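You operate a simulated robot arm through the tools that you are given. There is no shell and no other tool.

You run a simulated robot arm. Do the job below in one go: nothing can be reset, and whatever is moved stays where it is left.

## Task
Crimp the bench card's joint at its own width.
Fine: set the crimp dial to the width on the joint, seat it, push the slide in, one stroke with the hand clear of the crimper, slide out, joint back in its row. Where these are worked on the way, their far stop is far enough and under half their travel is too little: crimp slide.

Only the result counts: the job must be done as asked and must still hold three seconds after the hand-in. Knocking over, shifting, dropping, spilling or breaking anything else fails it.

## Robot
A 7-joint arm with a two-finger parallel gripper, fixed in place. Base frame: the origin is at the foot of the arm, x ahead of it, y to its left, z up; the work surface is at about z = 0. Lengths are in m, angles in degrees, forces in N, time in s.
With the tool pointing down near the work surface it reaches from about 0.24 to 0.62 m from the base axis. Its first joint turns from -66.0 to 66.0 degrees. Payload 2.6 kg.
Tool frame: the origin (TCP) lies between the finger pads and is the grasp point; the fingertips stand 0.03 m ahead of it; z points along the fingers, y is the line along which they close. Largest opening 0.094 m; finger width 0.028, thickness 0.01; the body of the gripper, 0.05 by 0.096 m, starts 0.055 m behind the TCP.
Orientation is that of the tool frame in the base frame, as a unit quaternion [x, y, z, w]. With the fingers straight down and closing along the base's y, the tool's x points along the base's -x, its y along +y and its z along -z.

## Interface
- The arm moves only by the tool step_arm. Its argument "plan" is one flat list of numbers, 7 for each row, row after row: the shift along the tool's x, y, z in m, then the turn, a rotation vector about the tool's x, y, z in degrees, then the finger opening in m, from 0 to 0.094. In form: [dx, dy, dz, wx, wy, wz, gripper, dx, dy, dz, wx, wy, wz, gripper, ...]. A call has 1 to 20 rows; each row is the pose to reach, as a shift and turn from the pose commanded when the call began, along the tool's axes at that moment. Rows are played at 5 a second. More than 0.05 m and 8.6 degrees between two rows, or a gripper value outside its range, and nothing of the call is played. Where a pose cannot be reached the arm comes as near as it can. A force on the tool above 90 N (or 10 N above the force at the start of the call, whichever is more), or a blocked arm, ends the call early, and 0.2 s more pass. Each finger travels about 0.072 m/s and halts on what it meets, pressing with about 40 N; the grip force reading is that of the motor and also rises with nothing between the fingers. The clock runs only during rows and for 0.2 s after the last one: add rows that repeat a pose to give the fingers time. The reply holds the time, the measured pose of the TCP, the force on the tool along the base axes, the opening and the grip force, in the units named above and with some noise, with the torque about the TCP (base axes, N m) and any sound that the robot's microphone picked up, and new pictures: "show" is both (left out), scene, wrist or none.
- Cameras (640 x 400 px; columns grow to the right, rows downward): "scene" is fixed at [0.0109, 0.4175, 0.559]; the picture's right is [-0.92, -0.39, 0.00], its down [-0.21, 0.50, -0.84] and it looks along [0.33, -0.78, -0.54] (base axes); focal length 355 px, centre (320, 200). "wrist" rides on the gripper at [0.076, 0.014, -0.102] in the tool frame; the picture's right is [-0.18, 0.98, 0.00], its down [-0.75, -0.14, -0.64] and it looks along [-0.63, -0.12, 0.77] (tool axes); focal length 243 px, centre (320, 200).
- measure_at(camera, pixels): for up to 12 pixels [column, row] of the newest picture of that camera ("zoom" is the newest enlarged one), the place [x, y, z] in the base frame of the surface seen there, good to about 0.002 m, but the place of the scene camera against the robot may be out by one fixed shift of up to 0.012 m in any direction. The clock stands still meanwhile.
- close_up(camera, box): a new picture of the part [left, top, right, bottom] of that camera's present view, enlarged. The clock stands still meanwhile.
- sign_off(): hands the job in; it is judged then, once.

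Leave the gripper open and the arm clear of the work at the hand-in unless told otherwise.

The tools are called after ">>>" by a JSON object that holds its "op" and its "data". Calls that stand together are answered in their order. step_arm: Moves the arm, as the interface text tells. Its arguments: {"type":"object","properties":{"plan":{"type":"array","items":{"type":"number"}},"show":{"type":"string","enum":["both","scene","wrist","none"]}},"required":["plan"]} The other tools are called the same way: measure_at (camera, pixels) gives the place of the surface under pixels of a picture; close_up (camera, box) takes an enlarged picture of a part of a camera's view; sign_off () hands the job in.

At the start:

```text
t: 0.0
position: [0.2972, -0.204, 0.3698]
tool_rot: [0.0, 1.0, 0.0, 0.0]
wrist_force: [0.2, -0.4, 0.1]
ft_torque: [-0.02, 0.04, 0.0]
finger_gap: 0.0941
grasp_force: 0.0
```

scene: 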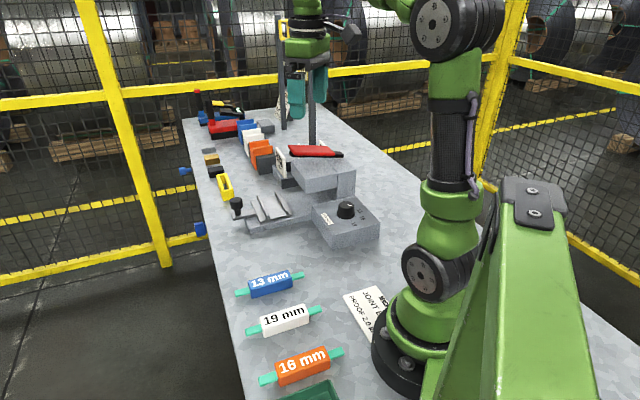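
wrist: 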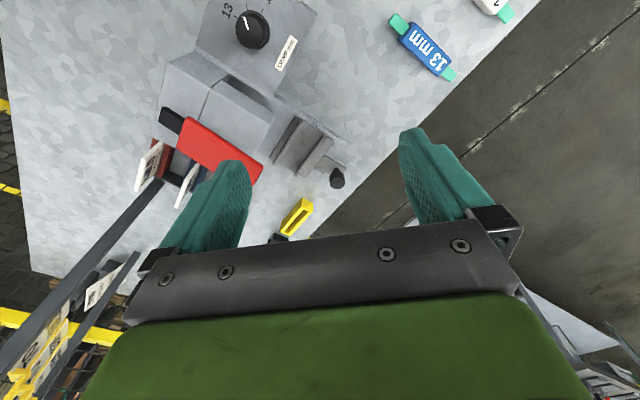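

I see a bench with three joints (blue 13 mm, white 19 mm, orange 16 mm), a crimper with a dial, slide and red handle, and a bench card by the arm's foot at about (375,310). I'll enlarge the card, the crimper and the dial.

>>> {"op": "close_up", "data": {"camera": "scene", "box": [330, 270, 430, 350]}}

>>> {"op": "close_up", "data": {"camera": "scene", "box": [220, 130, 390, 260]}}

>>> {"op": "close_up", "data": {"camera": "wrist", "box": [130, 0, 360, 200]}}

>>> {"op": "close_up", "data": {"camera": "scene", "box": [220, 255, 380, 400]}}

```text
5.00 times, centred on (380, 310) of scene
```

zoom: 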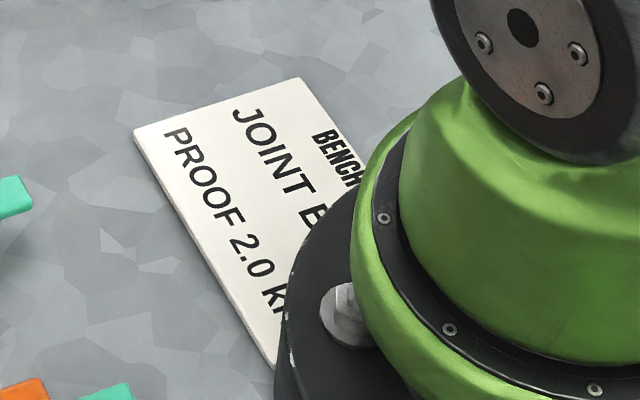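

```text
3.08 times, centred on (305, 195) of scene
```

zoom: 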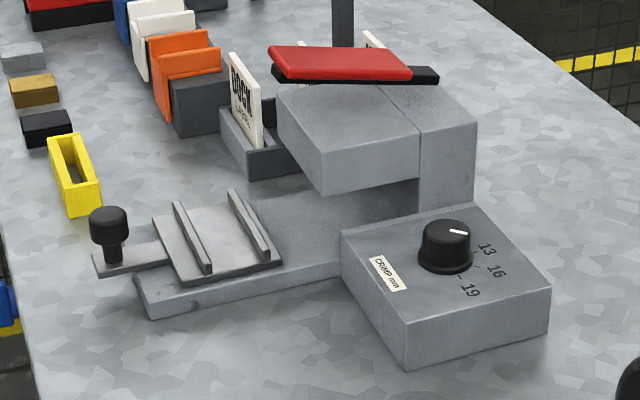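

```text
2.00 times, centred on (245, 100) of wrist
```

zoom: 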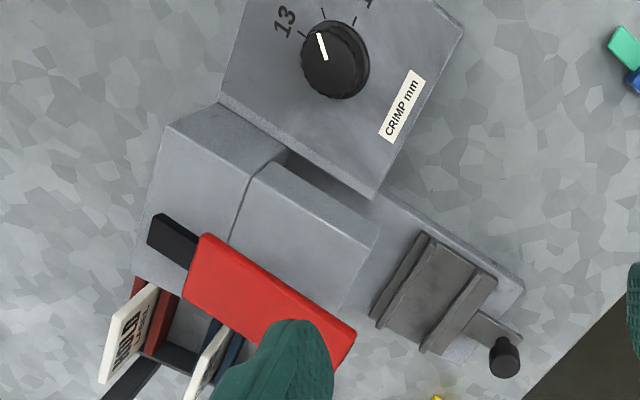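

```text
2.76 times, centred on (300, 328) of scene
```

zoom: 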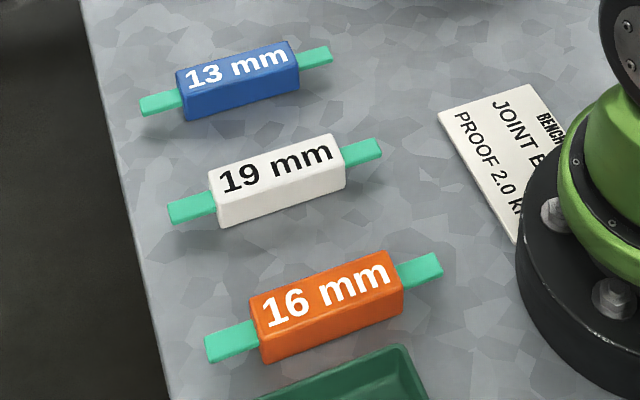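

The card reads "JOINT B…" with the rest hidden by the arm's foot. I'll measure where things are.

>>> {"op": "measure_at", "data": {"camera": "scene", "pixels": [[360, 300], [378, 315], [269, 283], [284, 319], [301, 365], [345, 207], [236, 202], [268, 208], [315, 152], [320, 175], [335, 230], [225, 185]]}}

>>> {"op": "measure_at", "data": {"camera": "wrist", "pixels": [[250, 30], [425, 45], [337, 178], [303, 150], [275, 135], [215, 150], [295, 215], [240, 110], [190, 85], [287, 52], [240, 180], [330, 165]]}}

```text
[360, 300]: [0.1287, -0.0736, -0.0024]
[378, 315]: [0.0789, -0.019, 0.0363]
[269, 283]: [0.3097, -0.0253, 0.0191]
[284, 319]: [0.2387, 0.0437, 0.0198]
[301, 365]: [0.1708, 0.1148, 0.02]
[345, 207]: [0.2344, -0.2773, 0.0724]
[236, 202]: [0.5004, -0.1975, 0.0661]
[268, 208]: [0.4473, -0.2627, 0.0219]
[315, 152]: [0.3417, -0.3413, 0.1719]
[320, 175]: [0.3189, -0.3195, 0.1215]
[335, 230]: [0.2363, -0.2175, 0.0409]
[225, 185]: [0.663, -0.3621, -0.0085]
```

```text
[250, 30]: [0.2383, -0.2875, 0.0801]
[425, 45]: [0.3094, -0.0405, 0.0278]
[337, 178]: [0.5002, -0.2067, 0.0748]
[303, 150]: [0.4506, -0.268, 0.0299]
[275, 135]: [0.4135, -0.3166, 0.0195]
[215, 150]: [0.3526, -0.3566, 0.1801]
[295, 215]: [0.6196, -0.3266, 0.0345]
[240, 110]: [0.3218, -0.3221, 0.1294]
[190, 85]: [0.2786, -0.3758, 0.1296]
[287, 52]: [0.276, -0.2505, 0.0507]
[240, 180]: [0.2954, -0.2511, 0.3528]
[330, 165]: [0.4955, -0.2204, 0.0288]
```

The scene measurements are about (+0.004,-0.010,+0.008) off from the wrist ones. Before moving, I'll enlarge the far part of the bench, the bench edge and the top of the crimper to see what else is there.

>>> {"op": "close_up", "data": {"camera": "scene", "box": [170, 80, 330, 180]}}

>>> {"op": "close_up", "data": {"camera": "scene", "box": [170, 150, 270, 250]}}

>>> {"op": "close_up", "data": {"camera": "scene", "box": [260, 130, 380, 205]}}

>>> {"op": "close_up", "data": {"camera": "wrist", "box": [200, 0, 330, 80]}}

>>> {"op": "close_up", "data": {"camera": "wrist", "box": [0, 100, 200, 400]}}

```text
4.00 times, centred on (250, 130) of scene
```

zoom: 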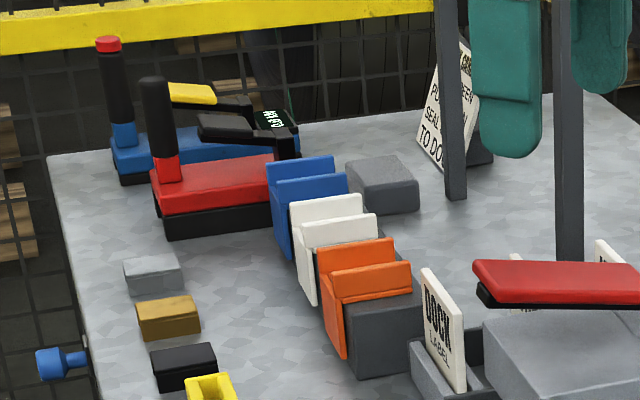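

```text
4.00 times, centred on (220, 200) of scene
```

zoom: 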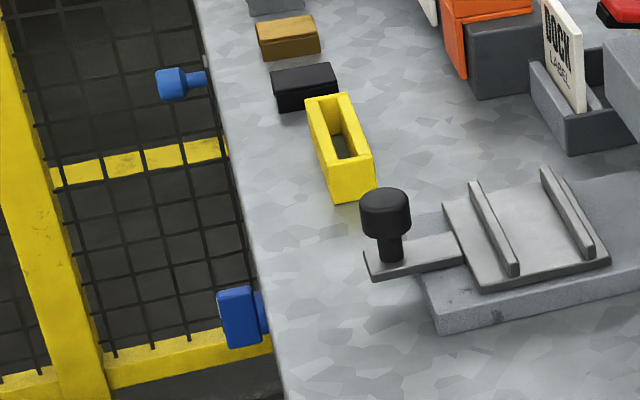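

```text
5.33 times, centred on (320, 168) of scene
```

zoom: 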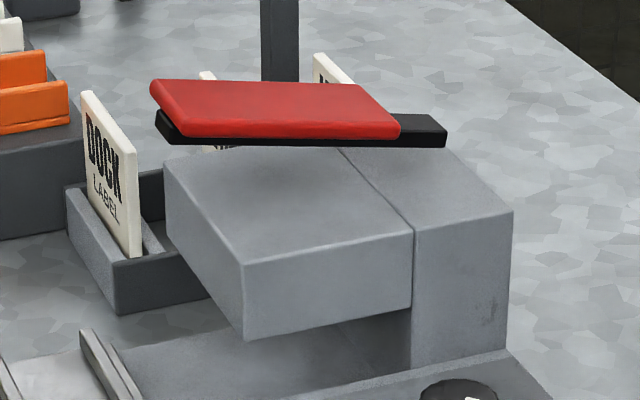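

```text
4.92 times, centred on (265, 40) of wrist
```

zoom: 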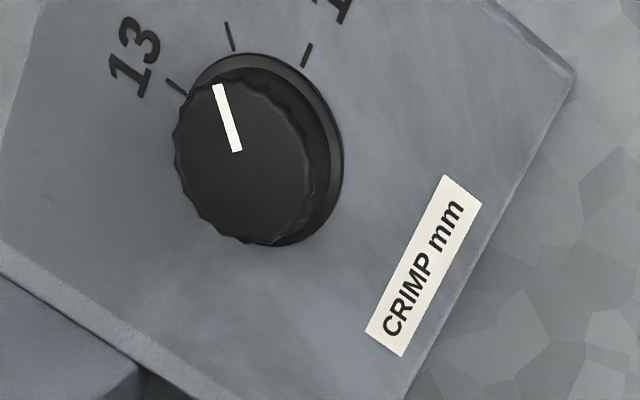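

```text
1.33 times, centred on (100, 250) of wrist
```

zoom: 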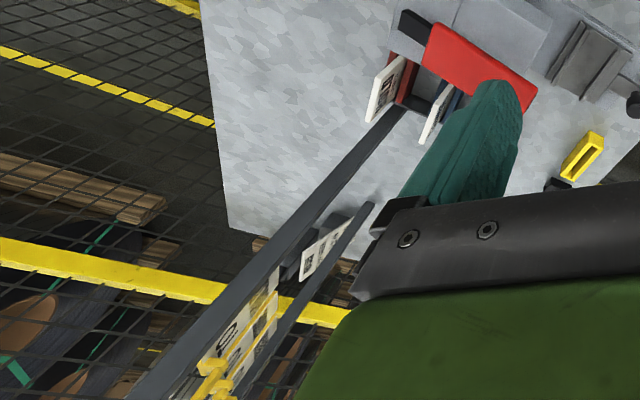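

I'll check where the two grey posts behind the crimper stand and how high they go before turning the wrist.

>>> {"op": "measure_at", "data": {"camera": "scene", "pixels": [[281, 20], [281, 70], [283, 125], [312, 60], [312, 100], [312, 140], [280, 170], [306, 150], [300, 180], [355, 185], [255, 160], [265, 205]]}}

>>> {"op": "measure_at", "data": {"camera": "wrist", "pixels": [[150, 190], [100, 240], [50, 300], [105, 280], [20, 340], [150, 160], [185, 185], [170, 118], [235, 165], [105, 290], [50, 350], [130, 230]]}}

```text
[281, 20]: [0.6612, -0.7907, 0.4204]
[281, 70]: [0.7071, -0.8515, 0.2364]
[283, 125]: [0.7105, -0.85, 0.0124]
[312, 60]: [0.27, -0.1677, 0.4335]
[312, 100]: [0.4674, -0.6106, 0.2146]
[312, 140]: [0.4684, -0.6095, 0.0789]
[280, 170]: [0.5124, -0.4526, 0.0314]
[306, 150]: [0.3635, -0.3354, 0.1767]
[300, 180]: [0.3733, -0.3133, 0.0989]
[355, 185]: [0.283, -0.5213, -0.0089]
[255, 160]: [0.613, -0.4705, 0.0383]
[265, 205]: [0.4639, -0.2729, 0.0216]
```

```text
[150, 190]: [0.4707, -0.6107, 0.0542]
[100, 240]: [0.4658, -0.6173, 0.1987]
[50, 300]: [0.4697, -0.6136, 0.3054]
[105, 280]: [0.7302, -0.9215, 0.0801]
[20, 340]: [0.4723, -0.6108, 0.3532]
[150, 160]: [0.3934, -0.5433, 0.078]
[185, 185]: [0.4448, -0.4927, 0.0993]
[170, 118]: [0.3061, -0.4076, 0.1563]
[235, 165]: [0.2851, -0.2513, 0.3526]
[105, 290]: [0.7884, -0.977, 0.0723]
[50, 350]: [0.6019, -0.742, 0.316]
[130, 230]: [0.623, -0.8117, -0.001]
```

The posts stand well away at y ≈ -0.61 and beyond. I'll turn the wrist -90° about the tool axis, at height, so the wrist camera can look toward the card beside the arm's foot.

>>> {"op": "step_arm", "data": {"plan": [0, 0, 0, 0, 0, -8.2, 0.094, 0, 0, 0, 0, 0, -16.4, 0.094, 0, 0, 0, 0, 0, -24.6, 0.094, 0, 0, 0, 0, 0, -32.8, 0.094, 0, 0, 0, 0, 0, -41, 0.094, 0, 0, 0, 0, 0, -49.2, 0.094, 0, 0, 0, 0, 0, -57.4, 0.094, 0, 0, 0, 0, 0, -65.6, 0.094, 0, 0, 0, 0, 0, -73.8, 0.094, 0, 0, 0, 0, 0, -82, 0.094, 0, 0, 0, 0, 0, -90, 0.094], "show": "both"}}

```text
t: 2.4
position: [0.2989, -0.2052, 0.3695]
tool_rot: [0.708, -0.706, 0.0, 0.0]
wrist_force: [-0.1, 1.3, -0.1]
ft_torque: [0.03, 0.02, 0.01]
finger_gap: 0.0942
grasp_force: 0.1
```

scene: 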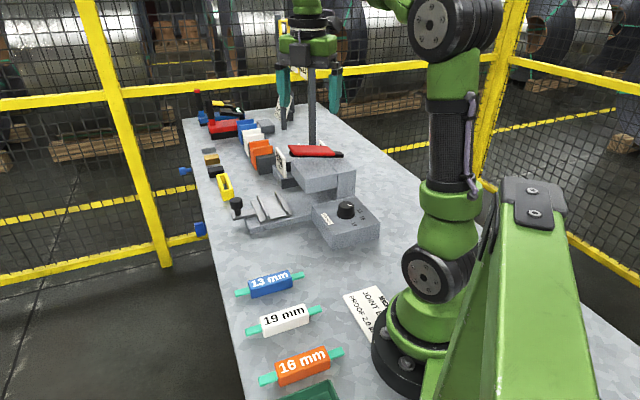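
wrist: 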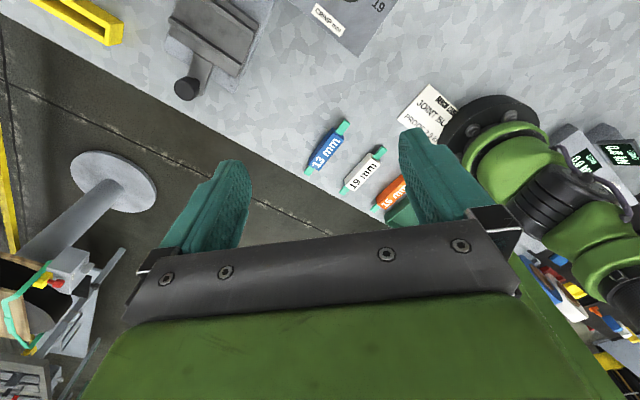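

The card is now visible at about (430,110) and starts "JOINT BL…". I'll enlarge it, along with the green displays to the right and the joints.

>>> {"op": "close_up", "data": {"camera": "wrist", "box": [380, 70, 500, 145]}}

>>> {"op": "close_up", "data": {"camera": "wrist", "box": [540, 110, 640, 210]}}

>>> {"op": "close_up", "data": {"camera": "wrist", "box": [290, 100, 440, 230]}}

>>> {"op": "close_up", "data": {"camera": "wrist", "box": [150, 0, 420, 110]}}

```text
5.33 times, centred on (440, 108) of wrist
```

zoom: 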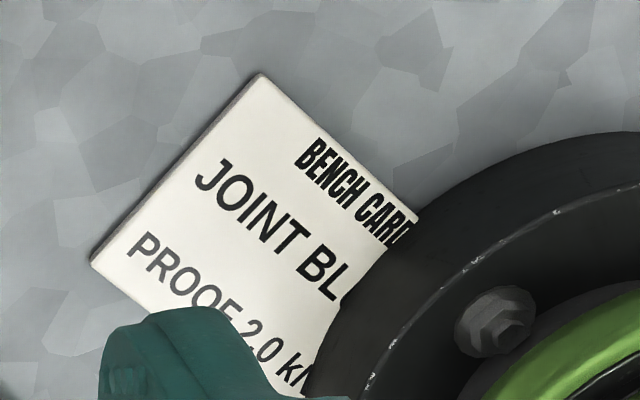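

```text
4.00 times, centred on (590, 160) of wrist
```

zoom: 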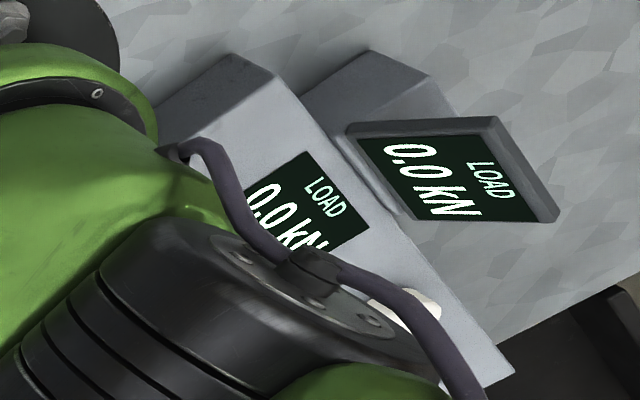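

```text
3.08 times, centred on (365, 165) of wrist
```

zoom: 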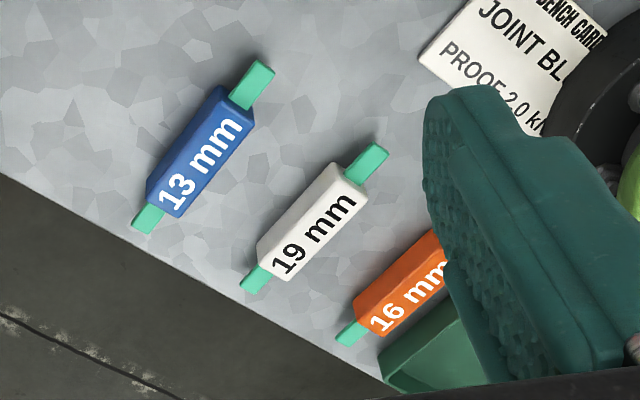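

```text
2.37 times, centred on (285, 55) of wrist
```

zoom: 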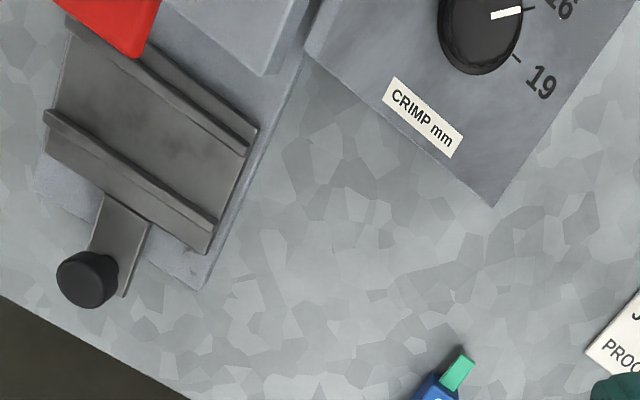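

The card reads "JOINT BL…", so it means the blue joint, which is marked 13 mm. The dial now points near 16 and must go to 13. I'll measure the tray, ridges and knob from this zoom (last close-up).

>>> {"op": "measure_at", "data": {"camera": "zoom", "pixels": [[55, 115], [212, 225], [60, 155], [205, 250], [245, 155], [255, 130], [140, 160], [88, 285], [120, 230], [200, 280], [100, 30], [190, 135]]}}

>>> {"op": "measure_at", "data": {"camera": "wrist", "pixels": [[308, 172], [345, 127], [319, 162], [337, 140], [326, 150], [329, 139], [342, 148], [313, 157], [325, 166], [350, 183], [380, 150], [365, 168]]}}

```text
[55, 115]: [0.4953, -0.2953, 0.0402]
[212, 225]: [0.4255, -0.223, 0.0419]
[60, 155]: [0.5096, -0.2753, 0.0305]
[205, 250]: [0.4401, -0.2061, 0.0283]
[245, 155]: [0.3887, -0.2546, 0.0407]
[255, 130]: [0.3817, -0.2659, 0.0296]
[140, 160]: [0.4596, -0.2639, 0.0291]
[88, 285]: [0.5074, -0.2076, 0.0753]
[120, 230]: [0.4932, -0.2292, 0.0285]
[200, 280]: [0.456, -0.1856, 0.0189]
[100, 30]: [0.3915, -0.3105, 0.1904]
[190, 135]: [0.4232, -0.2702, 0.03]
```

```text
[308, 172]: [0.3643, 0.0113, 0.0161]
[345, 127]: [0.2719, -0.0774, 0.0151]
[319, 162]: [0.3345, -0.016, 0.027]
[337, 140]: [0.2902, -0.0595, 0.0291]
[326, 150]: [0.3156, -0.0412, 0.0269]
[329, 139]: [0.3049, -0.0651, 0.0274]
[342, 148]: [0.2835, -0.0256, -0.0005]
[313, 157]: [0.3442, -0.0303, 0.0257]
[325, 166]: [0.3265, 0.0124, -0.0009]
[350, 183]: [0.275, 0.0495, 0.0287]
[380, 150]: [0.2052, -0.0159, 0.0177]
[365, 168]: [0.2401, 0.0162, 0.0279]
```

Blue joint: ends at about (0.364,0.011) and (0.272,-0.077), so its long axis lies along (0.72,0.69). The ridges run along (-0.70,0.72). I'll shift over toward the crimper (base -y) for a good look at dial, head and tray.

>>> {"op": "step_arm", "data": {"plan": [0.04, 0, 0, 0, 0, 0, 0.094, 0.08, 0, 0, 0, 0, 0, 0.094, 0.12, 0, 0, 0, 0, 0, 0.094, 0.15, 0, 0, 0, 0, 0, 0.094, 0.15, 0, 0, 0, 0, 0, 0.094], "show": "wrist"}}

```text
t: 3.6
position: [0.2973, -0.3153, 0.3686]
tool_rot: [-0.707, 0.708, -0.001, 0.0]
wrist_force: [-0.6, -0.6, -1.0]
ft_torque: [-0.03, -0.01, 0.01]
finger_gap: 0.0938
grasp_force: 0.1
out of reach, approached as far as the arm can: row 3, 4, 5
```

wrist: 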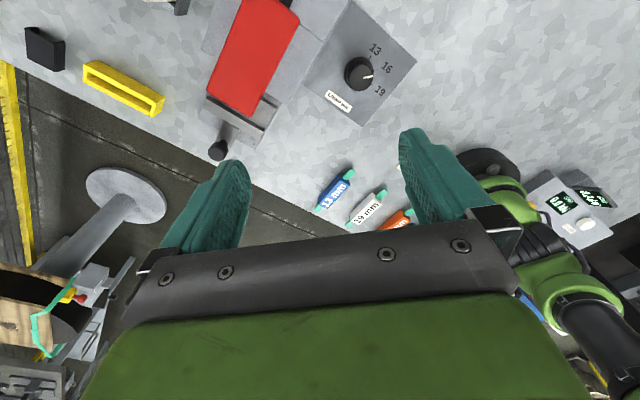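

The arm stopped at y ≈ -0.315, its reach limit in this turn. The dial is visible at (358,73). I'll enlarge the dial and the head/tray.

>>> {"op": "close_up", "data": {"camera": "wrist", "box": [310, 20, 420, 120]}}

>>> {"op": "close_up", "data": {"camera": "wrist", "box": [190, 0, 350, 180]}}

>>> {"op": "measure_at", "data": {"camera": "wrist", "pixels": [[355, 70], [368, 76], [306, 75], [361, 124], [416, 60], [348, 2], [240, 105], [290, 5], [228, 0], [215, 95], [262, 60], [218, 150]]}}

```text
4.00 times, centred on (365, 70) of wrist
```

zoom: 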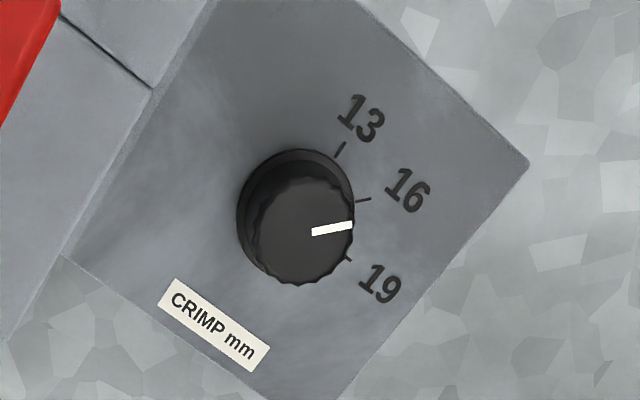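

```text
2.22 times, centred on (270, 90) of wrist
```

zoom: 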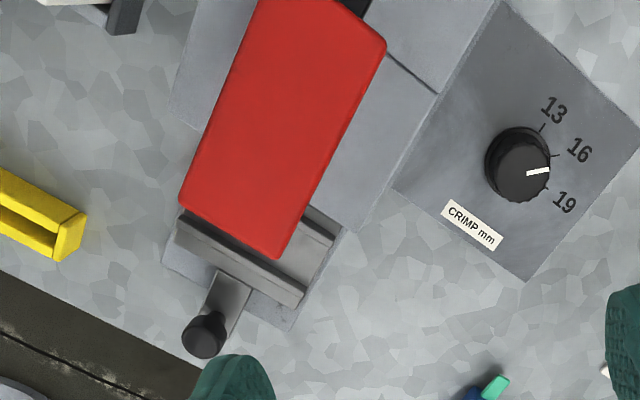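

```text
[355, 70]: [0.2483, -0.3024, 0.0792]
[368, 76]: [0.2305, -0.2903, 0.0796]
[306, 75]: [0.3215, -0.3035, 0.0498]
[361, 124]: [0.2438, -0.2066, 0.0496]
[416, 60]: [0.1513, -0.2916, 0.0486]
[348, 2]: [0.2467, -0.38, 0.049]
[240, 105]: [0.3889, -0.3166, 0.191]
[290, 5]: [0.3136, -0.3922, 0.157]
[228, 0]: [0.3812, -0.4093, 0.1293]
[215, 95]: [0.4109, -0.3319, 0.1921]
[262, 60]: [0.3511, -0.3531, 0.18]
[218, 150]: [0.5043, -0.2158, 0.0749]
```

I'll re-take the dial close-up and measure its rim, pointer and ticks.

>>> {"op": "close_up", "data": {"camera": "wrist", "box": [310, 20, 420, 120]}}

>>> {"op": "measure_at", "data": {"camera": "zoom", "pixels": [[340, 150], [363, 200], [347, 258], [312, 233], [351, 225], [262, 225], [300, 185], [300, 278], [342, 250], [336, 155], [370, 198], [350, 260]]}}

```text
4.00 times, centred on (365, 70) of wrist
```

zoom: 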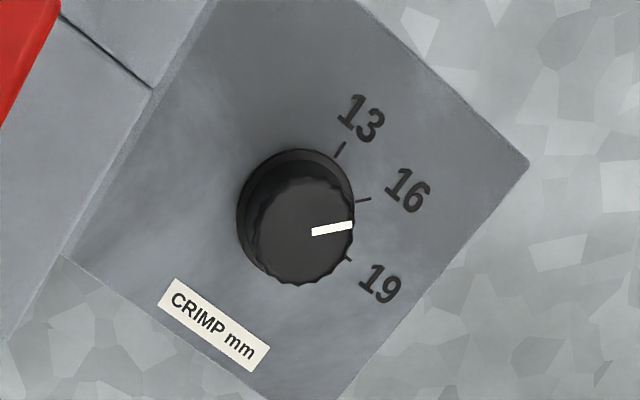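

```text
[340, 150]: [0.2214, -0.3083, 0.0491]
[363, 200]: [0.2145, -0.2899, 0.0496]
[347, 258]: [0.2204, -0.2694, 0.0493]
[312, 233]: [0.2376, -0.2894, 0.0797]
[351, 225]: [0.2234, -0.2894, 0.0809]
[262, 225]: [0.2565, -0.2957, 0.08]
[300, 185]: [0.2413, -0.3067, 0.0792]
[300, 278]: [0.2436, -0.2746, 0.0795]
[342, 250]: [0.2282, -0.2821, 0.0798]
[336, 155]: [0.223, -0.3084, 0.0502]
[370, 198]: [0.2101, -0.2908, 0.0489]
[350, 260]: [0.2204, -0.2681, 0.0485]
```

The pointer lies along -x from the dial centre (0.240,-0.2905), which is on the 16 tick. The 13 tick is at azimuth ~225°, so the dial must turn +45° about base z. First I'll turn the wrist back to the starting yaw.

>>> {"op": "step_arm", "data": {"plan": [0, 0, 0, 0, 0, 8.2, 0.094, 0, 0, 0, 0, 0, 16.4, 0.094, 0, 0, 0, 0, 0, 24.6, 0.094, 0, 0, 0, 0, 0, 32.8, 0.094, 0, 0, 0, 0, 0, 41, 0.094, 0, 0, 0, 0, 0, 49.2, 0.094, 0, 0, 0, 0, 0, 57.4, 0.094, 0, 0, 0, 0, 0, 65.6, 0.094, 0, 0, 0, 0, 0, 73.8, 0.094, 0, 0, 0, 0, 0, 82, 0.094, 0, 0, 0, 0, 0, 90, 0.094], "show": "wrist"}}

```text
t: 6.0
position: [0.2995, -0.3162, 0.3677]
tool_rot: [0.002, 1.0, 0.0, -0.001]
wrist_force: [-0.4, -1.0, 0.6]
ft_torque: [0.0, 0.0, -0.02]
finger_gap: 0.0938
grasp_force: 0.0
```

wrist: 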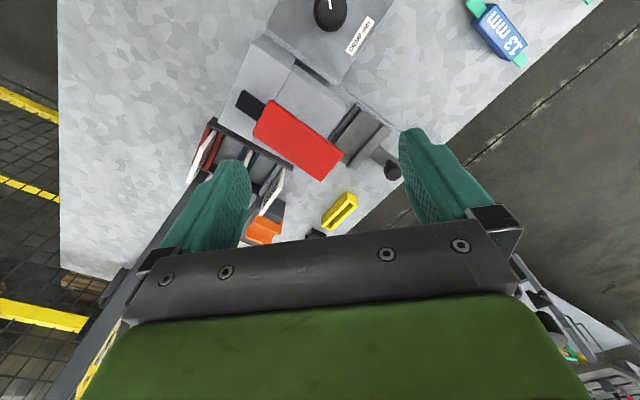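

The wrist is back at the starting yaw, at (0.2995,-0.316,0.368). From here I'll measure the lever, head, tray and dock rack.

>>> {"op": "close_up", "data": {"camera": "wrist", "box": [190, 60, 410, 200]}}

>>> {"op": "measure_at", "data": {"camera": "wrist", "pixels": [[330, 10], [240, 103], [250, 93], [262, 107], [255, 137], [275, 102], [343, 152], [320, 180], [298, 140], [392, 170], [345, 130], [365, 150]]}}

```text
2.86 times, centred on (300, 130) of wrist
```

zoom: 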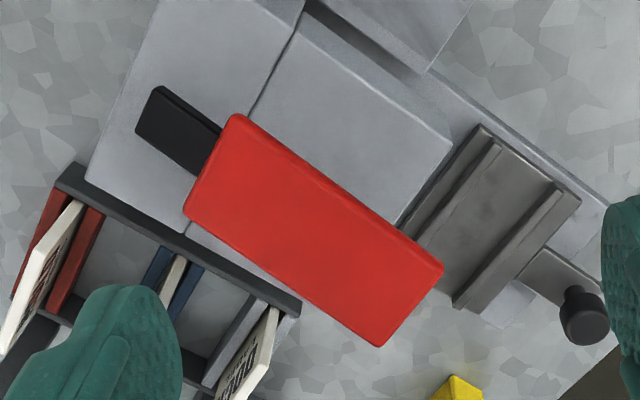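

```text
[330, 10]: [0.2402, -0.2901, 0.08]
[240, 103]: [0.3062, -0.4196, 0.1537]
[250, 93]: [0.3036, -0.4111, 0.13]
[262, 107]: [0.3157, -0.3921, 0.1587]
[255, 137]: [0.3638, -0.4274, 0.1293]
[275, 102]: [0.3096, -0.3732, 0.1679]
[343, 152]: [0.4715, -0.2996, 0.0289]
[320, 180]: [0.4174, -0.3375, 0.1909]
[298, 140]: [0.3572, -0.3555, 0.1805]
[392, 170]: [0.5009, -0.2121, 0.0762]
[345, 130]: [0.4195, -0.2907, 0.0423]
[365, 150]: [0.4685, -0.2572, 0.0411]
```

The dial centre is confirmed at (0.240,-0.290), top z 0.080. I'll go above it with the fingers at 0.06 opening and stop with the tips at z ≈ 0.10.

>>> {"op": "step_arm", "data": {"plan": [0.0099, 0.0043, 0.0396, 0, 0, 0, 0.06, 0.0198, 0.0087, 0.0792, 0, 0, 0, 0.06, 0.0297, 0.013, 0.1188, 0, 0, 0, 0.06, 0.0396, 0.0173, 0.1585, 0, 0, 0, 0.06, 0.0496, 0.0217, 0.1981, 0, 0, 0, 0.06, 0.0595, 0.026, 0.2377, 0, 0, 0, 0.06, 0.0595, 0.026, 0.2377, 0, 0, 0, 0.06], "show": "both"}}

```text
t: 7.6
position: [0.2393, -0.2867, 0.1284]
tool_rot: [0.0, 1.0, 0.0, 0.0]
wrist_force: [-0.9, -0.4, -0.7]
ft_torque: [-0.01, -0.01, 0.01]
finger_gap: 0.06
grasp_force: 0.0
```

scene: 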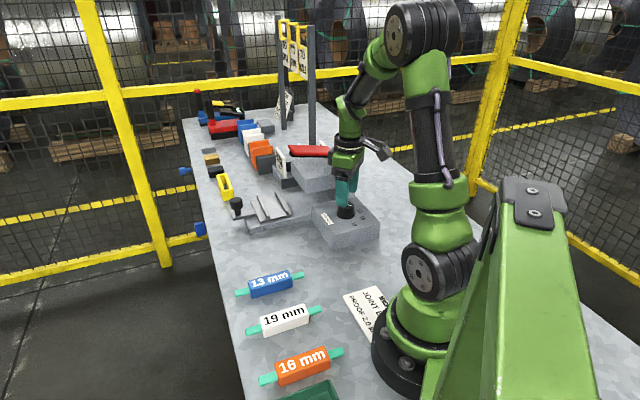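
wrist: 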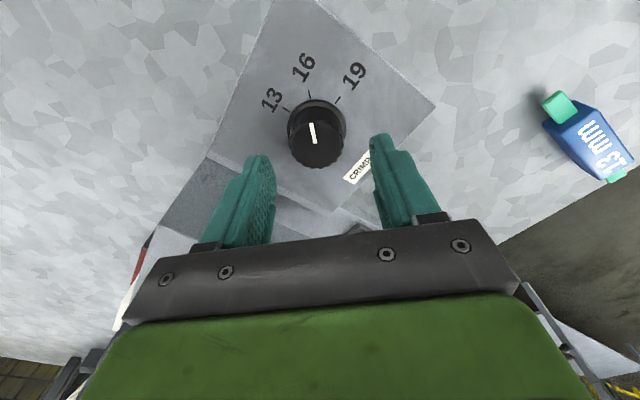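

I'm above the dial, seen at (316,140) between the fingers. I'll measure it again from this close view before descending.

>>> {"op": "close_up", "data": {"camera": "wrist", "box": [240, 40, 400, 190]}}

>>> {"op": "measure_at", "data": {"camera": "zoom", "pixels": [[310, 340], [213, 270], [330, 250], [235, 320], [290, 210], [185, 185], [278, 120], [395, 160], [275, 245], [287, 290], [270, 345], [325, 290]]}}

```text
2.67 times, centred on (320, 115) of wrist
```

zoom: 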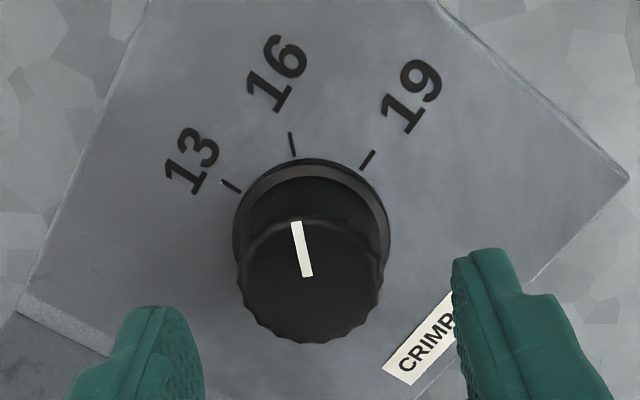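

```text
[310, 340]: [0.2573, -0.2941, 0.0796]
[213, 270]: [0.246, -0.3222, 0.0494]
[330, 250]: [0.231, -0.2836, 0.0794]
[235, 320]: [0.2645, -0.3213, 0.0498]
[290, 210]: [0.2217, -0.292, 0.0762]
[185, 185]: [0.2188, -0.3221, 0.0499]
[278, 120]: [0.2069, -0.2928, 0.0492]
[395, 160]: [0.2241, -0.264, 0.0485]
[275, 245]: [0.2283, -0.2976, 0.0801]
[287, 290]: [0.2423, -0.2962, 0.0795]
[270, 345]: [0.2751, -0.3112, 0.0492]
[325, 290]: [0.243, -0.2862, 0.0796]
```

The dial centre is (0.2405,-0.290). I'll descend so the tips sit at z ≈ 0.055, just above the panel, and close on the dial.

>>> {"op": "step_arm", "data": {"plan": [-0.001, -0.002, 0.02, 0, 0, 0, 0.06, -0.001, -0.002, 0.043, 0, 0, 0, 0.06, -0.001, -0.002, 0.043, 0, 0, 0, 0.06, -0.001, -0.002, 0.043, 0, 0, 0, 0.045, -0.001, -0.002, 0.043, 0, 0, 0, 0.03, -0.001, -0.002, 0.043, 0, 0, 0, 0.03, -0.001, -0.002, 0.043, 0, 0, 0, 0.03], "show": "wrist"}}

```text
t: 9.2
position: [0.2416, -0.2898, 0.0874]
tool_rot: [0.0, 1.0, 0.001, 0.001]
wrist_force: [-1.6, 5.8, -0.6]
ft_torque: [0.22, -0.17, -0.02]
finger_gap: 0.0391
grasp_force: 45.0
```

wrist: 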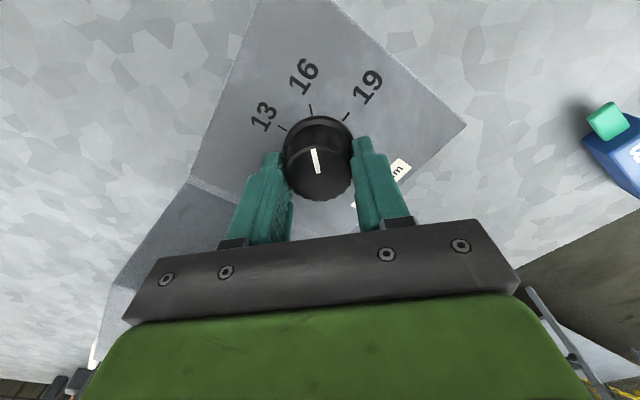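

The dial is gripped (gap 0.039, 45 N). I'll turn -45° about the tool axis (+45° about base z) toward the 13 mark.

>>> {"op": "step_arm", "data": {"plan": [0, 0, 0, 0, 0, -7.5, 0.03, 0, 0, 0, 0, 0, -15, 0.03, 0, 0, 0, 0, 0, -22.5, 0.03, 0, 0, 0, 0, 0, -30, 0.03, 0, 0, 0, 0, 0, -37.5, 0.03, 0, 0, 0, 0, 0, -45, 0.03, 0, 0, 0, 0, 0, -45, 0.03], "show": "wrist"}}

```text
t: 10.8
position: [0.2405, -0.2892, 0.0877]
tool_rot: [-0.382, 0.924, 0.003, 0.002]
wrist_force: [7.0, 29.7, 20.0]
ft_torque: [0.52, -0.07, -0.2]
finger_gap: 0.0389
grasp_force: 45.0
```

wrist: 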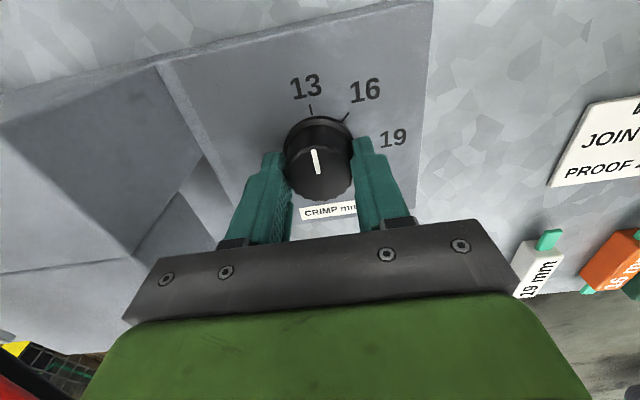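

The pointer now lines up with the 13 tick. There's some side force from a slight off-centre grip, so I'll release, rise and check.

>>> {"op": "step_arm", "data": {"plan": [0, 0, 0, 0, 0, -45, 0.05, 0, 0, 0, 0, 0, 0, 0.06], "show": "none"}}

```text
refused: row 1 steps farther than a row can; nothing moved
```

Refused because my row asked for a further turn; turns are counted from the present pose. I'll open with no turn and then rise.

>>> {"op": "step_arm", "data": {"plan": [0, 0, 0, 0, 0, 0, 0.045, 0, 0, 0, 0, 0, 0, 0.06, 0, 0, 0, 0, 0, 0, 0.06, 0, 0, -0.025, 0, 0, 0, 0.06, 0, 0, -0.05, 0, 0, 0, 0.06, 0, 0, -0.05, 0, 0, 0, 0.06], "show": "both"}}

```text
t: 12.2
position: [0.2419, -0.2903, 0.1394]
tool_rot: [-0.383, 0.924, 0.0, 0.0]
wrist_force: [-0.2, 0.1, 0.5]
ft_torque: [0.0, 0.0, -0.02]
finger_gap: 0.0602
grasp_force: 0.2
```

scene: 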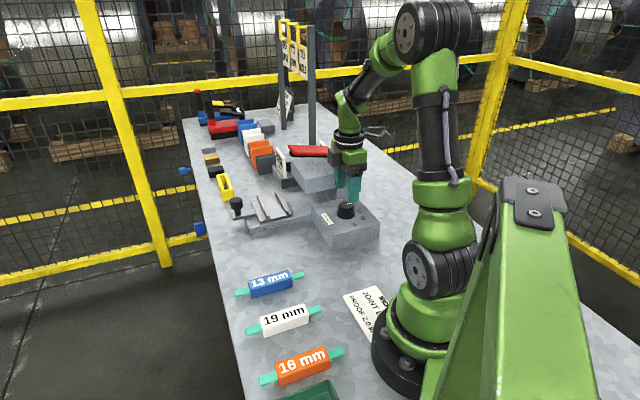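
wrist: 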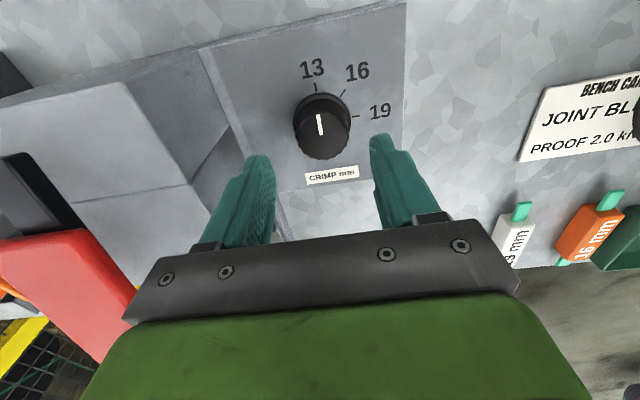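

>>> {"op": "close_up", "data": {"camera": "wrist", "box": [260, 50, 400, 190]}}

>>> {"op": "measure_at", "data": {"camera": "wrist", "pixels": [[319, 115], [322, 133], [316, 86], [344, 92], [356, 116], [320, 125], [300, 125], [347, 122]]}}

```text
2.86 times, centred on (330, 120) of wrist
```

zoom: 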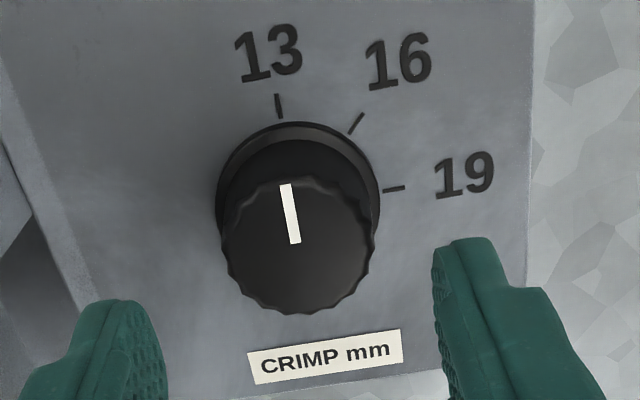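

```text
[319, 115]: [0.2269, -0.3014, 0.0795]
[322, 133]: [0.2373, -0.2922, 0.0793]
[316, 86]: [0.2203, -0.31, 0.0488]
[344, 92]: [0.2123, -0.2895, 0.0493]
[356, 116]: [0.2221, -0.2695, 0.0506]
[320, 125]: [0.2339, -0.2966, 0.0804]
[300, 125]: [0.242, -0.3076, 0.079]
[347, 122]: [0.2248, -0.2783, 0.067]
```

The pointer appears within a couple of degrees of 13. I'll magnify further to check the angle precisely.

>>> {"op": "close_up", "data": {"camera": "wrist", "box": [285, 75, 365, 165]}}

>>> {"op": "measure_at", "data": {"camera": "zoom", "pixels": [[305, 175], [320, 258], [296, 50], [291, 22], [420, 65], [402, 90], [455, 180], [480, 178], [319, 250], [306, 180], [330, 355], [230, 260]]}}

```text
4.44 times, centred on (325, 120) of wrist
```

zoom: 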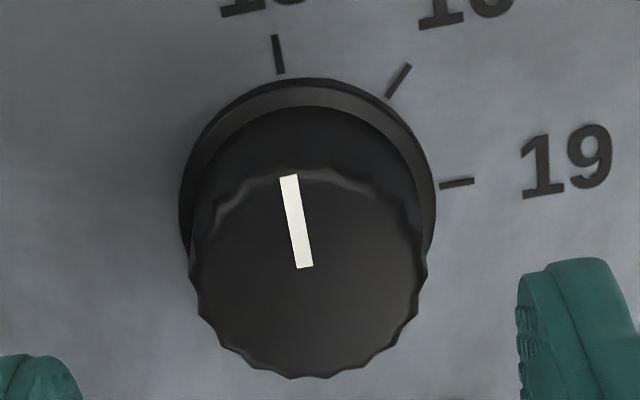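

```text
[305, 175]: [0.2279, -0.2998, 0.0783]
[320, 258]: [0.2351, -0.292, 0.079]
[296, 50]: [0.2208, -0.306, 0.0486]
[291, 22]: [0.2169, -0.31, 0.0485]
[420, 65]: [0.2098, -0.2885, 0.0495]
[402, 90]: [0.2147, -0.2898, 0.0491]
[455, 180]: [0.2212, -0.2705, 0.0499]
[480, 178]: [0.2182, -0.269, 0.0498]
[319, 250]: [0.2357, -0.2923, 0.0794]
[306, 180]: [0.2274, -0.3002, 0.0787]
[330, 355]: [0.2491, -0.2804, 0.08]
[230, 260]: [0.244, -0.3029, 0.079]
```

By projection, the pointer and the 13 tick are collinear with the dial axis, so the dial is set to 13. Next I'll rise and move toward the blue joint for a close look. The current yaw already closes across the joint's width.

>>> {"op": "step_arm", "data": {"plan": [0, 0, -0.04, 0, 0, 0, 0.07, 0, 0, -0.08, 0, 0, 0, 0.07, -0.0336, 0.0257, -0.08, 0, 0, 0, 0.07, -0.0672, 0.0515, -0.08, 0, 0, 0, 0.07, -0.1008, 0.0772, -0.08, 0, 0, 0, 0.07, -0.1344, 0.103, -0.08, 0, 0, 0, 0.07, -0.168, 0.1287, -0.08, 0, 0, 0, 0.07, -0.168, 0.1287, -0.08, 0, 0, 0, 0.07], "show": "both"}}

```text
t: 14.0
position: [0.2635, -0.0837, 0.2168]
tool_rot: [-0.383, 0.924, 0.0, 0.0]
wrist_force: [-0.1, 0.2, 0.0]
ft_torque: [-0.04, 0.02, 0.02]
finger_gap: 0.07
grasp_force: 0.1
```

scene: 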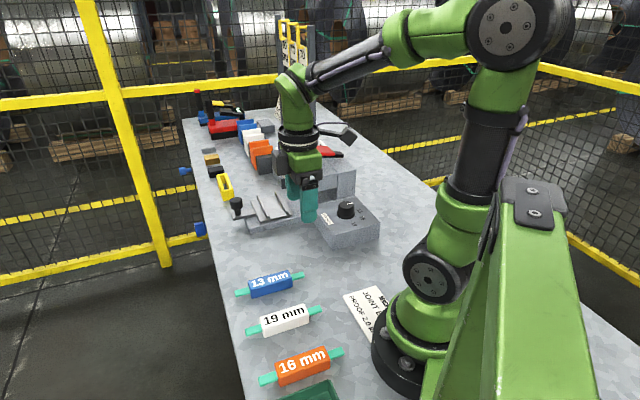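
wrist: 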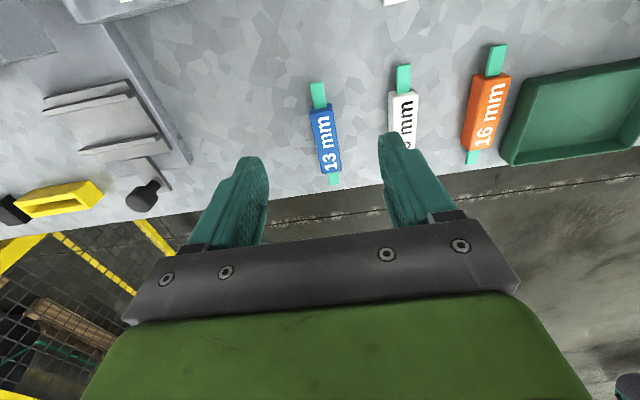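

The blue joint is at (325,135). I'll zoom in and measure its block corners and tongues.

>>> {"op": "close_up", "data": {"camera": "wrist", "box": [270, 70, 440, 200]}}

>>> {"op": "measure_at", "data": {"camera": "zoom", "pixels": [[153, 140], [227, 125], [190, 383], [265, 365], [212, 250], [165, 60], [195, 55], [250, 425], [175, 250], [245, 240], [180, 95], [243, 398]]}}

```text
3.08 times, centred on (355, 135) of wrist
```

zoom: 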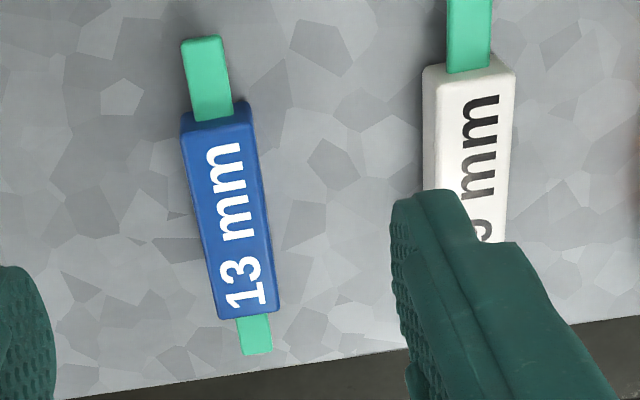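

```text
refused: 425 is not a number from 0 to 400
```

>>> {"op": "measure_at", "data": {"camera": "zoom", "pixels": [[184, 135], [250, 122], [222, 310], [272, 302], [230, 215], [185, 45], [218, 42], [258, 350], [205, 220], [252, 212], [205, 75], [255, 330]]}}

>>> {"op": "measure_at", "data": {"camera": "wrist", "pixels": [[45, 100], [130, 85], [85, 155], [160, 140], [45, 115], [145, 200], [105, 115], [170, 158], [190, 160], [120, 120], [70, 130], [140, 175]]}}

```text
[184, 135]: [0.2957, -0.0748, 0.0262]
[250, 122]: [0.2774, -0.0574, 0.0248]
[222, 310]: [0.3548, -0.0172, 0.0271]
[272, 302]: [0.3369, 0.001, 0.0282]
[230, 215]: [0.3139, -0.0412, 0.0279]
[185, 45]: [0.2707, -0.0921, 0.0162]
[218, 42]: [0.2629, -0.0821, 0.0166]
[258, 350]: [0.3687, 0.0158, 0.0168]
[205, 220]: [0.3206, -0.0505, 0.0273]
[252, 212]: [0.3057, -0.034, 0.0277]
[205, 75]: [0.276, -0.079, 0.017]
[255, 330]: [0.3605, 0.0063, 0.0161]
```

```text
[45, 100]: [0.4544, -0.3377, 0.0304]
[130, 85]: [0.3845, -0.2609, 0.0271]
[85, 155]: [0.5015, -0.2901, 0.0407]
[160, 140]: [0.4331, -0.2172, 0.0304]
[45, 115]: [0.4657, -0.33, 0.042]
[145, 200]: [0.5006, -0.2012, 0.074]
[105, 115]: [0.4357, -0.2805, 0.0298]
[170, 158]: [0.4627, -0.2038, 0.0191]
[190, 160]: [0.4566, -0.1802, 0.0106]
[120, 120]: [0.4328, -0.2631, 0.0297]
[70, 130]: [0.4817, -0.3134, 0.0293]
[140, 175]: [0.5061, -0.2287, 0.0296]
```

Block: centre (0.317,-0.037), about 0.083 × 0.026 × 0.028, axis azimuth 44.4°. I'll move over it with the tips at z ≈ 0.06.

>>> {"op": "step_arm", "data": {"plan": [-0.0236, -0.0016, 0.0423, 0, 0, 0, 0.06, -0.0472, -0.0032, 0.0845, 0, 0, 0, 0.06, -0.0708, -0.0048, 0.1268, 0, 0, 0, 0.06, -0.0708, -0.0048, 0.1268, 0, 0, 0, 0.06, -0.0708, -0.0048, 0.1268, 0, 0, 0, 0.06], "show": "both"}}

```text
t: 15.2
position: [0.319, -0.0343, 0.0928]
tool_rot: [-0.384, 0.923, 0.0, 0.0]
wrist_force: [0.8, -0.4, 0.6]
ft_torque: [-0.03, 0.0, 0.0]
finger_gap: 0.0602
grasp_force: 0.1
```

scene: 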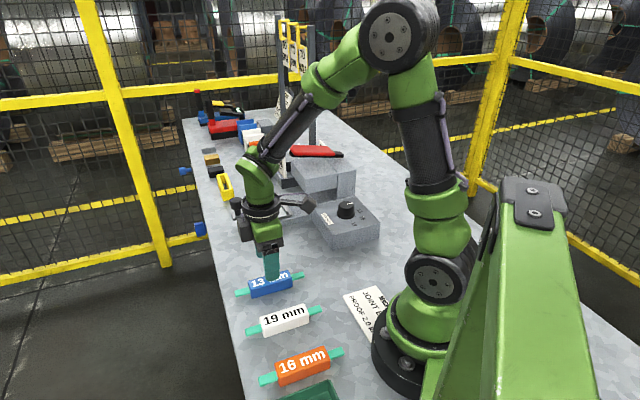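
wrist: 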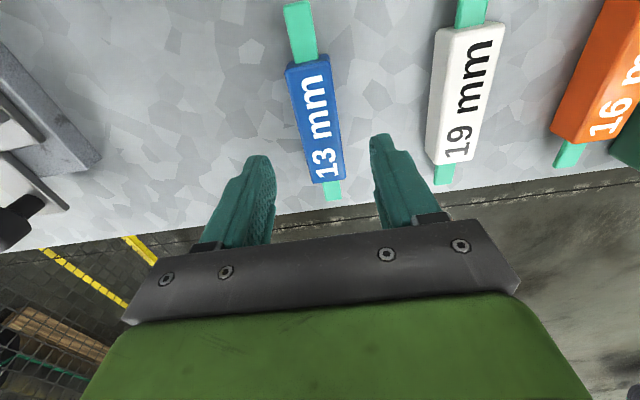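

I'm above the blue joint. I'll measure its corners again from this nearer view.

>>> {"op": "close_up", "data": {"camera": "wrist", "box": [260, 0, 380, 210]}}

>>> {"op": "measure_at", "data": {"camera": "wrist", "pixels": [[289, 70], [327, 60], [314, 181], [343, 175], [315, 120], [296, 5], [333, 193], [435, 155], [475, 30], [448, 95]]}}

```text
1.90 times, centred on (320, 105) of wrist
```

zoom: 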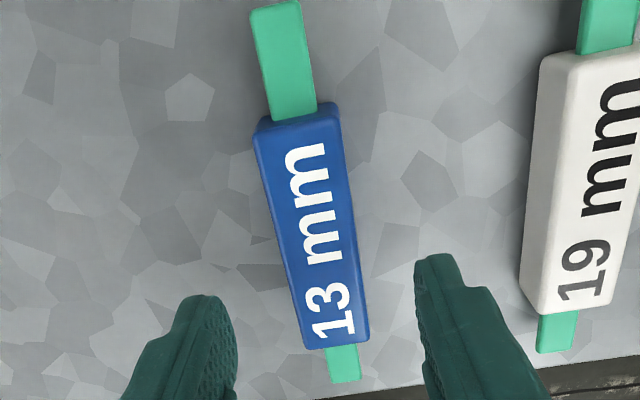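

```text
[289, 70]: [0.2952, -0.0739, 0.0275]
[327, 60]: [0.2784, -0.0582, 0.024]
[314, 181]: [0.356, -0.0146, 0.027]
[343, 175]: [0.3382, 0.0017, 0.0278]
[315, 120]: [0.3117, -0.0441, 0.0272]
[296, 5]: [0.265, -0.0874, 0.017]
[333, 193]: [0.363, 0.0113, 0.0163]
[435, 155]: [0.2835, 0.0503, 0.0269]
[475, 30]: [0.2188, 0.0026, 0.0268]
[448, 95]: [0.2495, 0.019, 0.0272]
```

The joint is centred under the gripper (centre (0.317,-0.036)). I'll descend with the tips at z ≈ 0.016, so they stay above the ridges later, and close on the block.

>>> {"op": "step_arm", "data": {"plan": [0.0025, 0, 0.024, 0, 0, 0, 0.06, 0.0025, 0, 0.0465, 0, 0, 0, 0.06, 0.0025, 0, 0.0465, 0, 0, 0, 0.06, 0.0025, 0, 0.0465, 0, 0, 0, 0.04, 0.0025, 0, 0.0465, 0, 0, 0, 0.02, 0.0025, 0, 0.0465, 0, 0, 0, 0.015, 0.0025, 0, 0.0465, 0, 0, 0, 0.015, 0.0025, 0, 0.0465, 0, 0, 0, 0.015], "show": "both"}}

```text
t: 17.0
position: [0.3175, -0.0391, 0.0467]
tool_rot: [-0.382, 0.924, 0.0, 0.0]
wrist_force: [0.2, 0.0, 0.5]
ft_torque: [-0.02, 0.0, 0.03]
finger_gap: 0.029
grasp_force: 40.1
```

scene: 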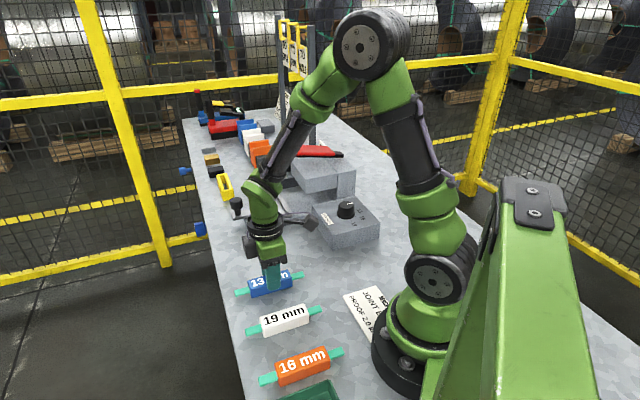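
wrist: 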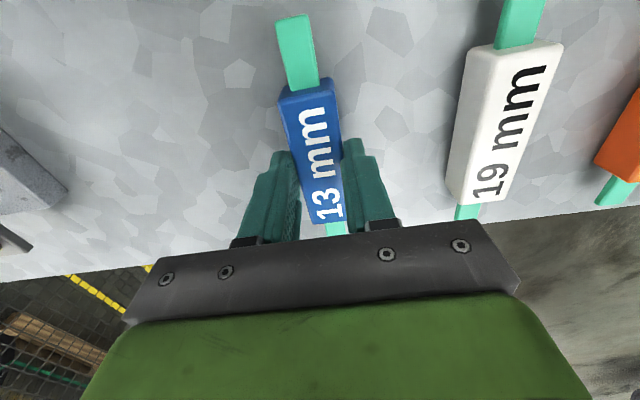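

The block is gripped (gap 0.029, 40 N). I'll lift straight up to z ≈ 0.25.

>>> {"op": "step_arm", "data": {"plan": [0, 0, -0.02, 0, 0, 0, 0.015, 0, 0, -0.06, 0, 0, 0, 0.015, 0, 0, -0.105, 0, 0, 0, 0.015, 0, 0, -0.15, 0, 0, 0, 0.015, 0, 0, -0.2, 0, 0, 0, 0.015, 0, 0, -0.2, 0, 0, 0, 0.015], "show": "both"}}

```text
t: 18.4
position: [0.3204, -0.0377, 0.2428]
tool_rot: [-0.382, 0.924, 0.0, 0.0]
wrist_force: [-0.5, 0.3, -0.7]
ft_torque: [-0.03, 0.05, 0.03]
finger_gap: 0.0292
grasp_force: 39.3
```

scene: 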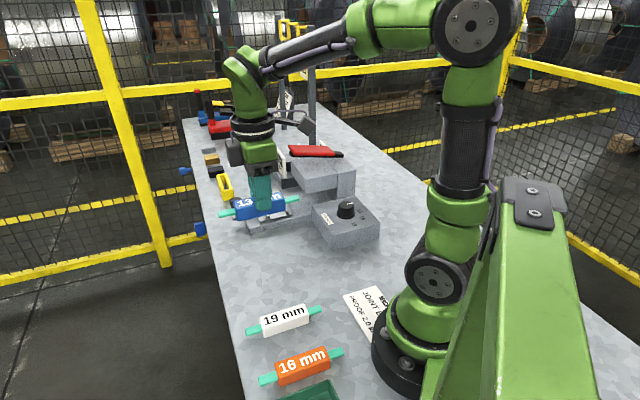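
wrist: 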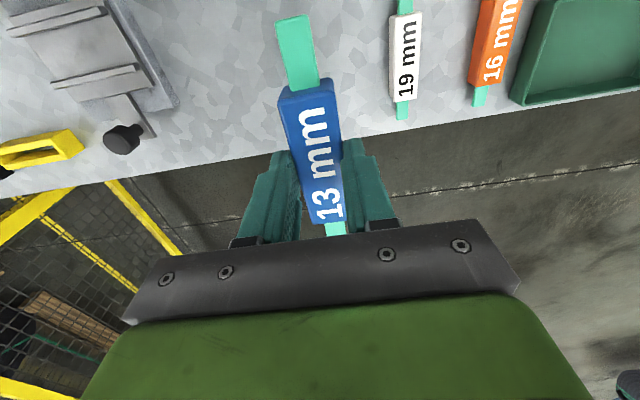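

The joint is held and level. Now I'll carry it to above the tray at (0.445,-0.274) while turning +90° about the tool axis so it lies along the ridges.

>>> {"op": "step_arm", "data": {"plan": [0.0071, -0.0233, 0, 0, 0, 8.2, 0.015, 0.0141, -0.0465, 0, 0, 0, 16.4, 0.015, 0.0212, -0.0698, 0, 0, 0, 24.6, 0.015, 0.0283, -0.0931, 0, 0, 0, 32.8, 0.015, 0.0354, -0.1164, 0, 0, 0, 41, 0.015, 0.0424, -0.1396, 0, 0, 0, 49.2, 0.015, 0.0495, -0.1629, 0, 0, 0, 57.4, 0.015, 0.0566, -0.1862, 0, 0, 0, 65.6, 0.015, 0.0637, -0.2095, 0, 0, 0, 73.8, 0.015, 0.0707, -0.2327, 0, 0, 0, 82, 0.015, 0.0778, -0.256, 0, 0, 0, 90, 0.015, 0.0778, -0.256, 0, 0, 0, 90, 0.015], "show": "both"}}

```text
t: 21.0
position: [0.4429, -0.2732, 0.2443]
tool_rot: [0.384, 0.923, -0.001, 0.0]
wrist_force: [-0.1, -0.1, -1.3]
ft_torque: [0.01, -0.04, 0.0]
finger_gap: 0.0288
grasp_force: 40.2
```

scene: 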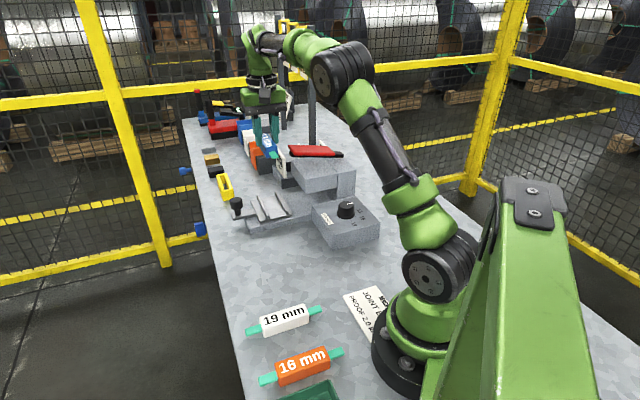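
wrist: 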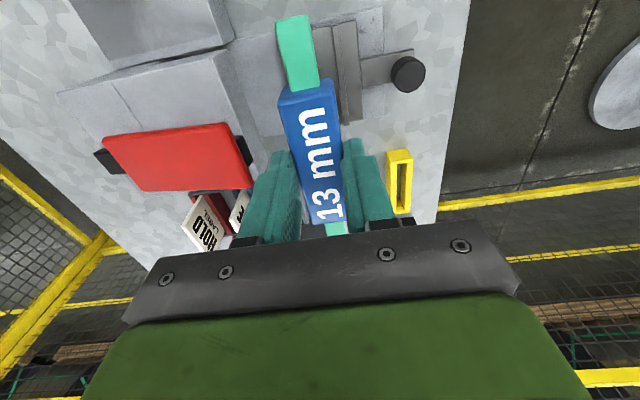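

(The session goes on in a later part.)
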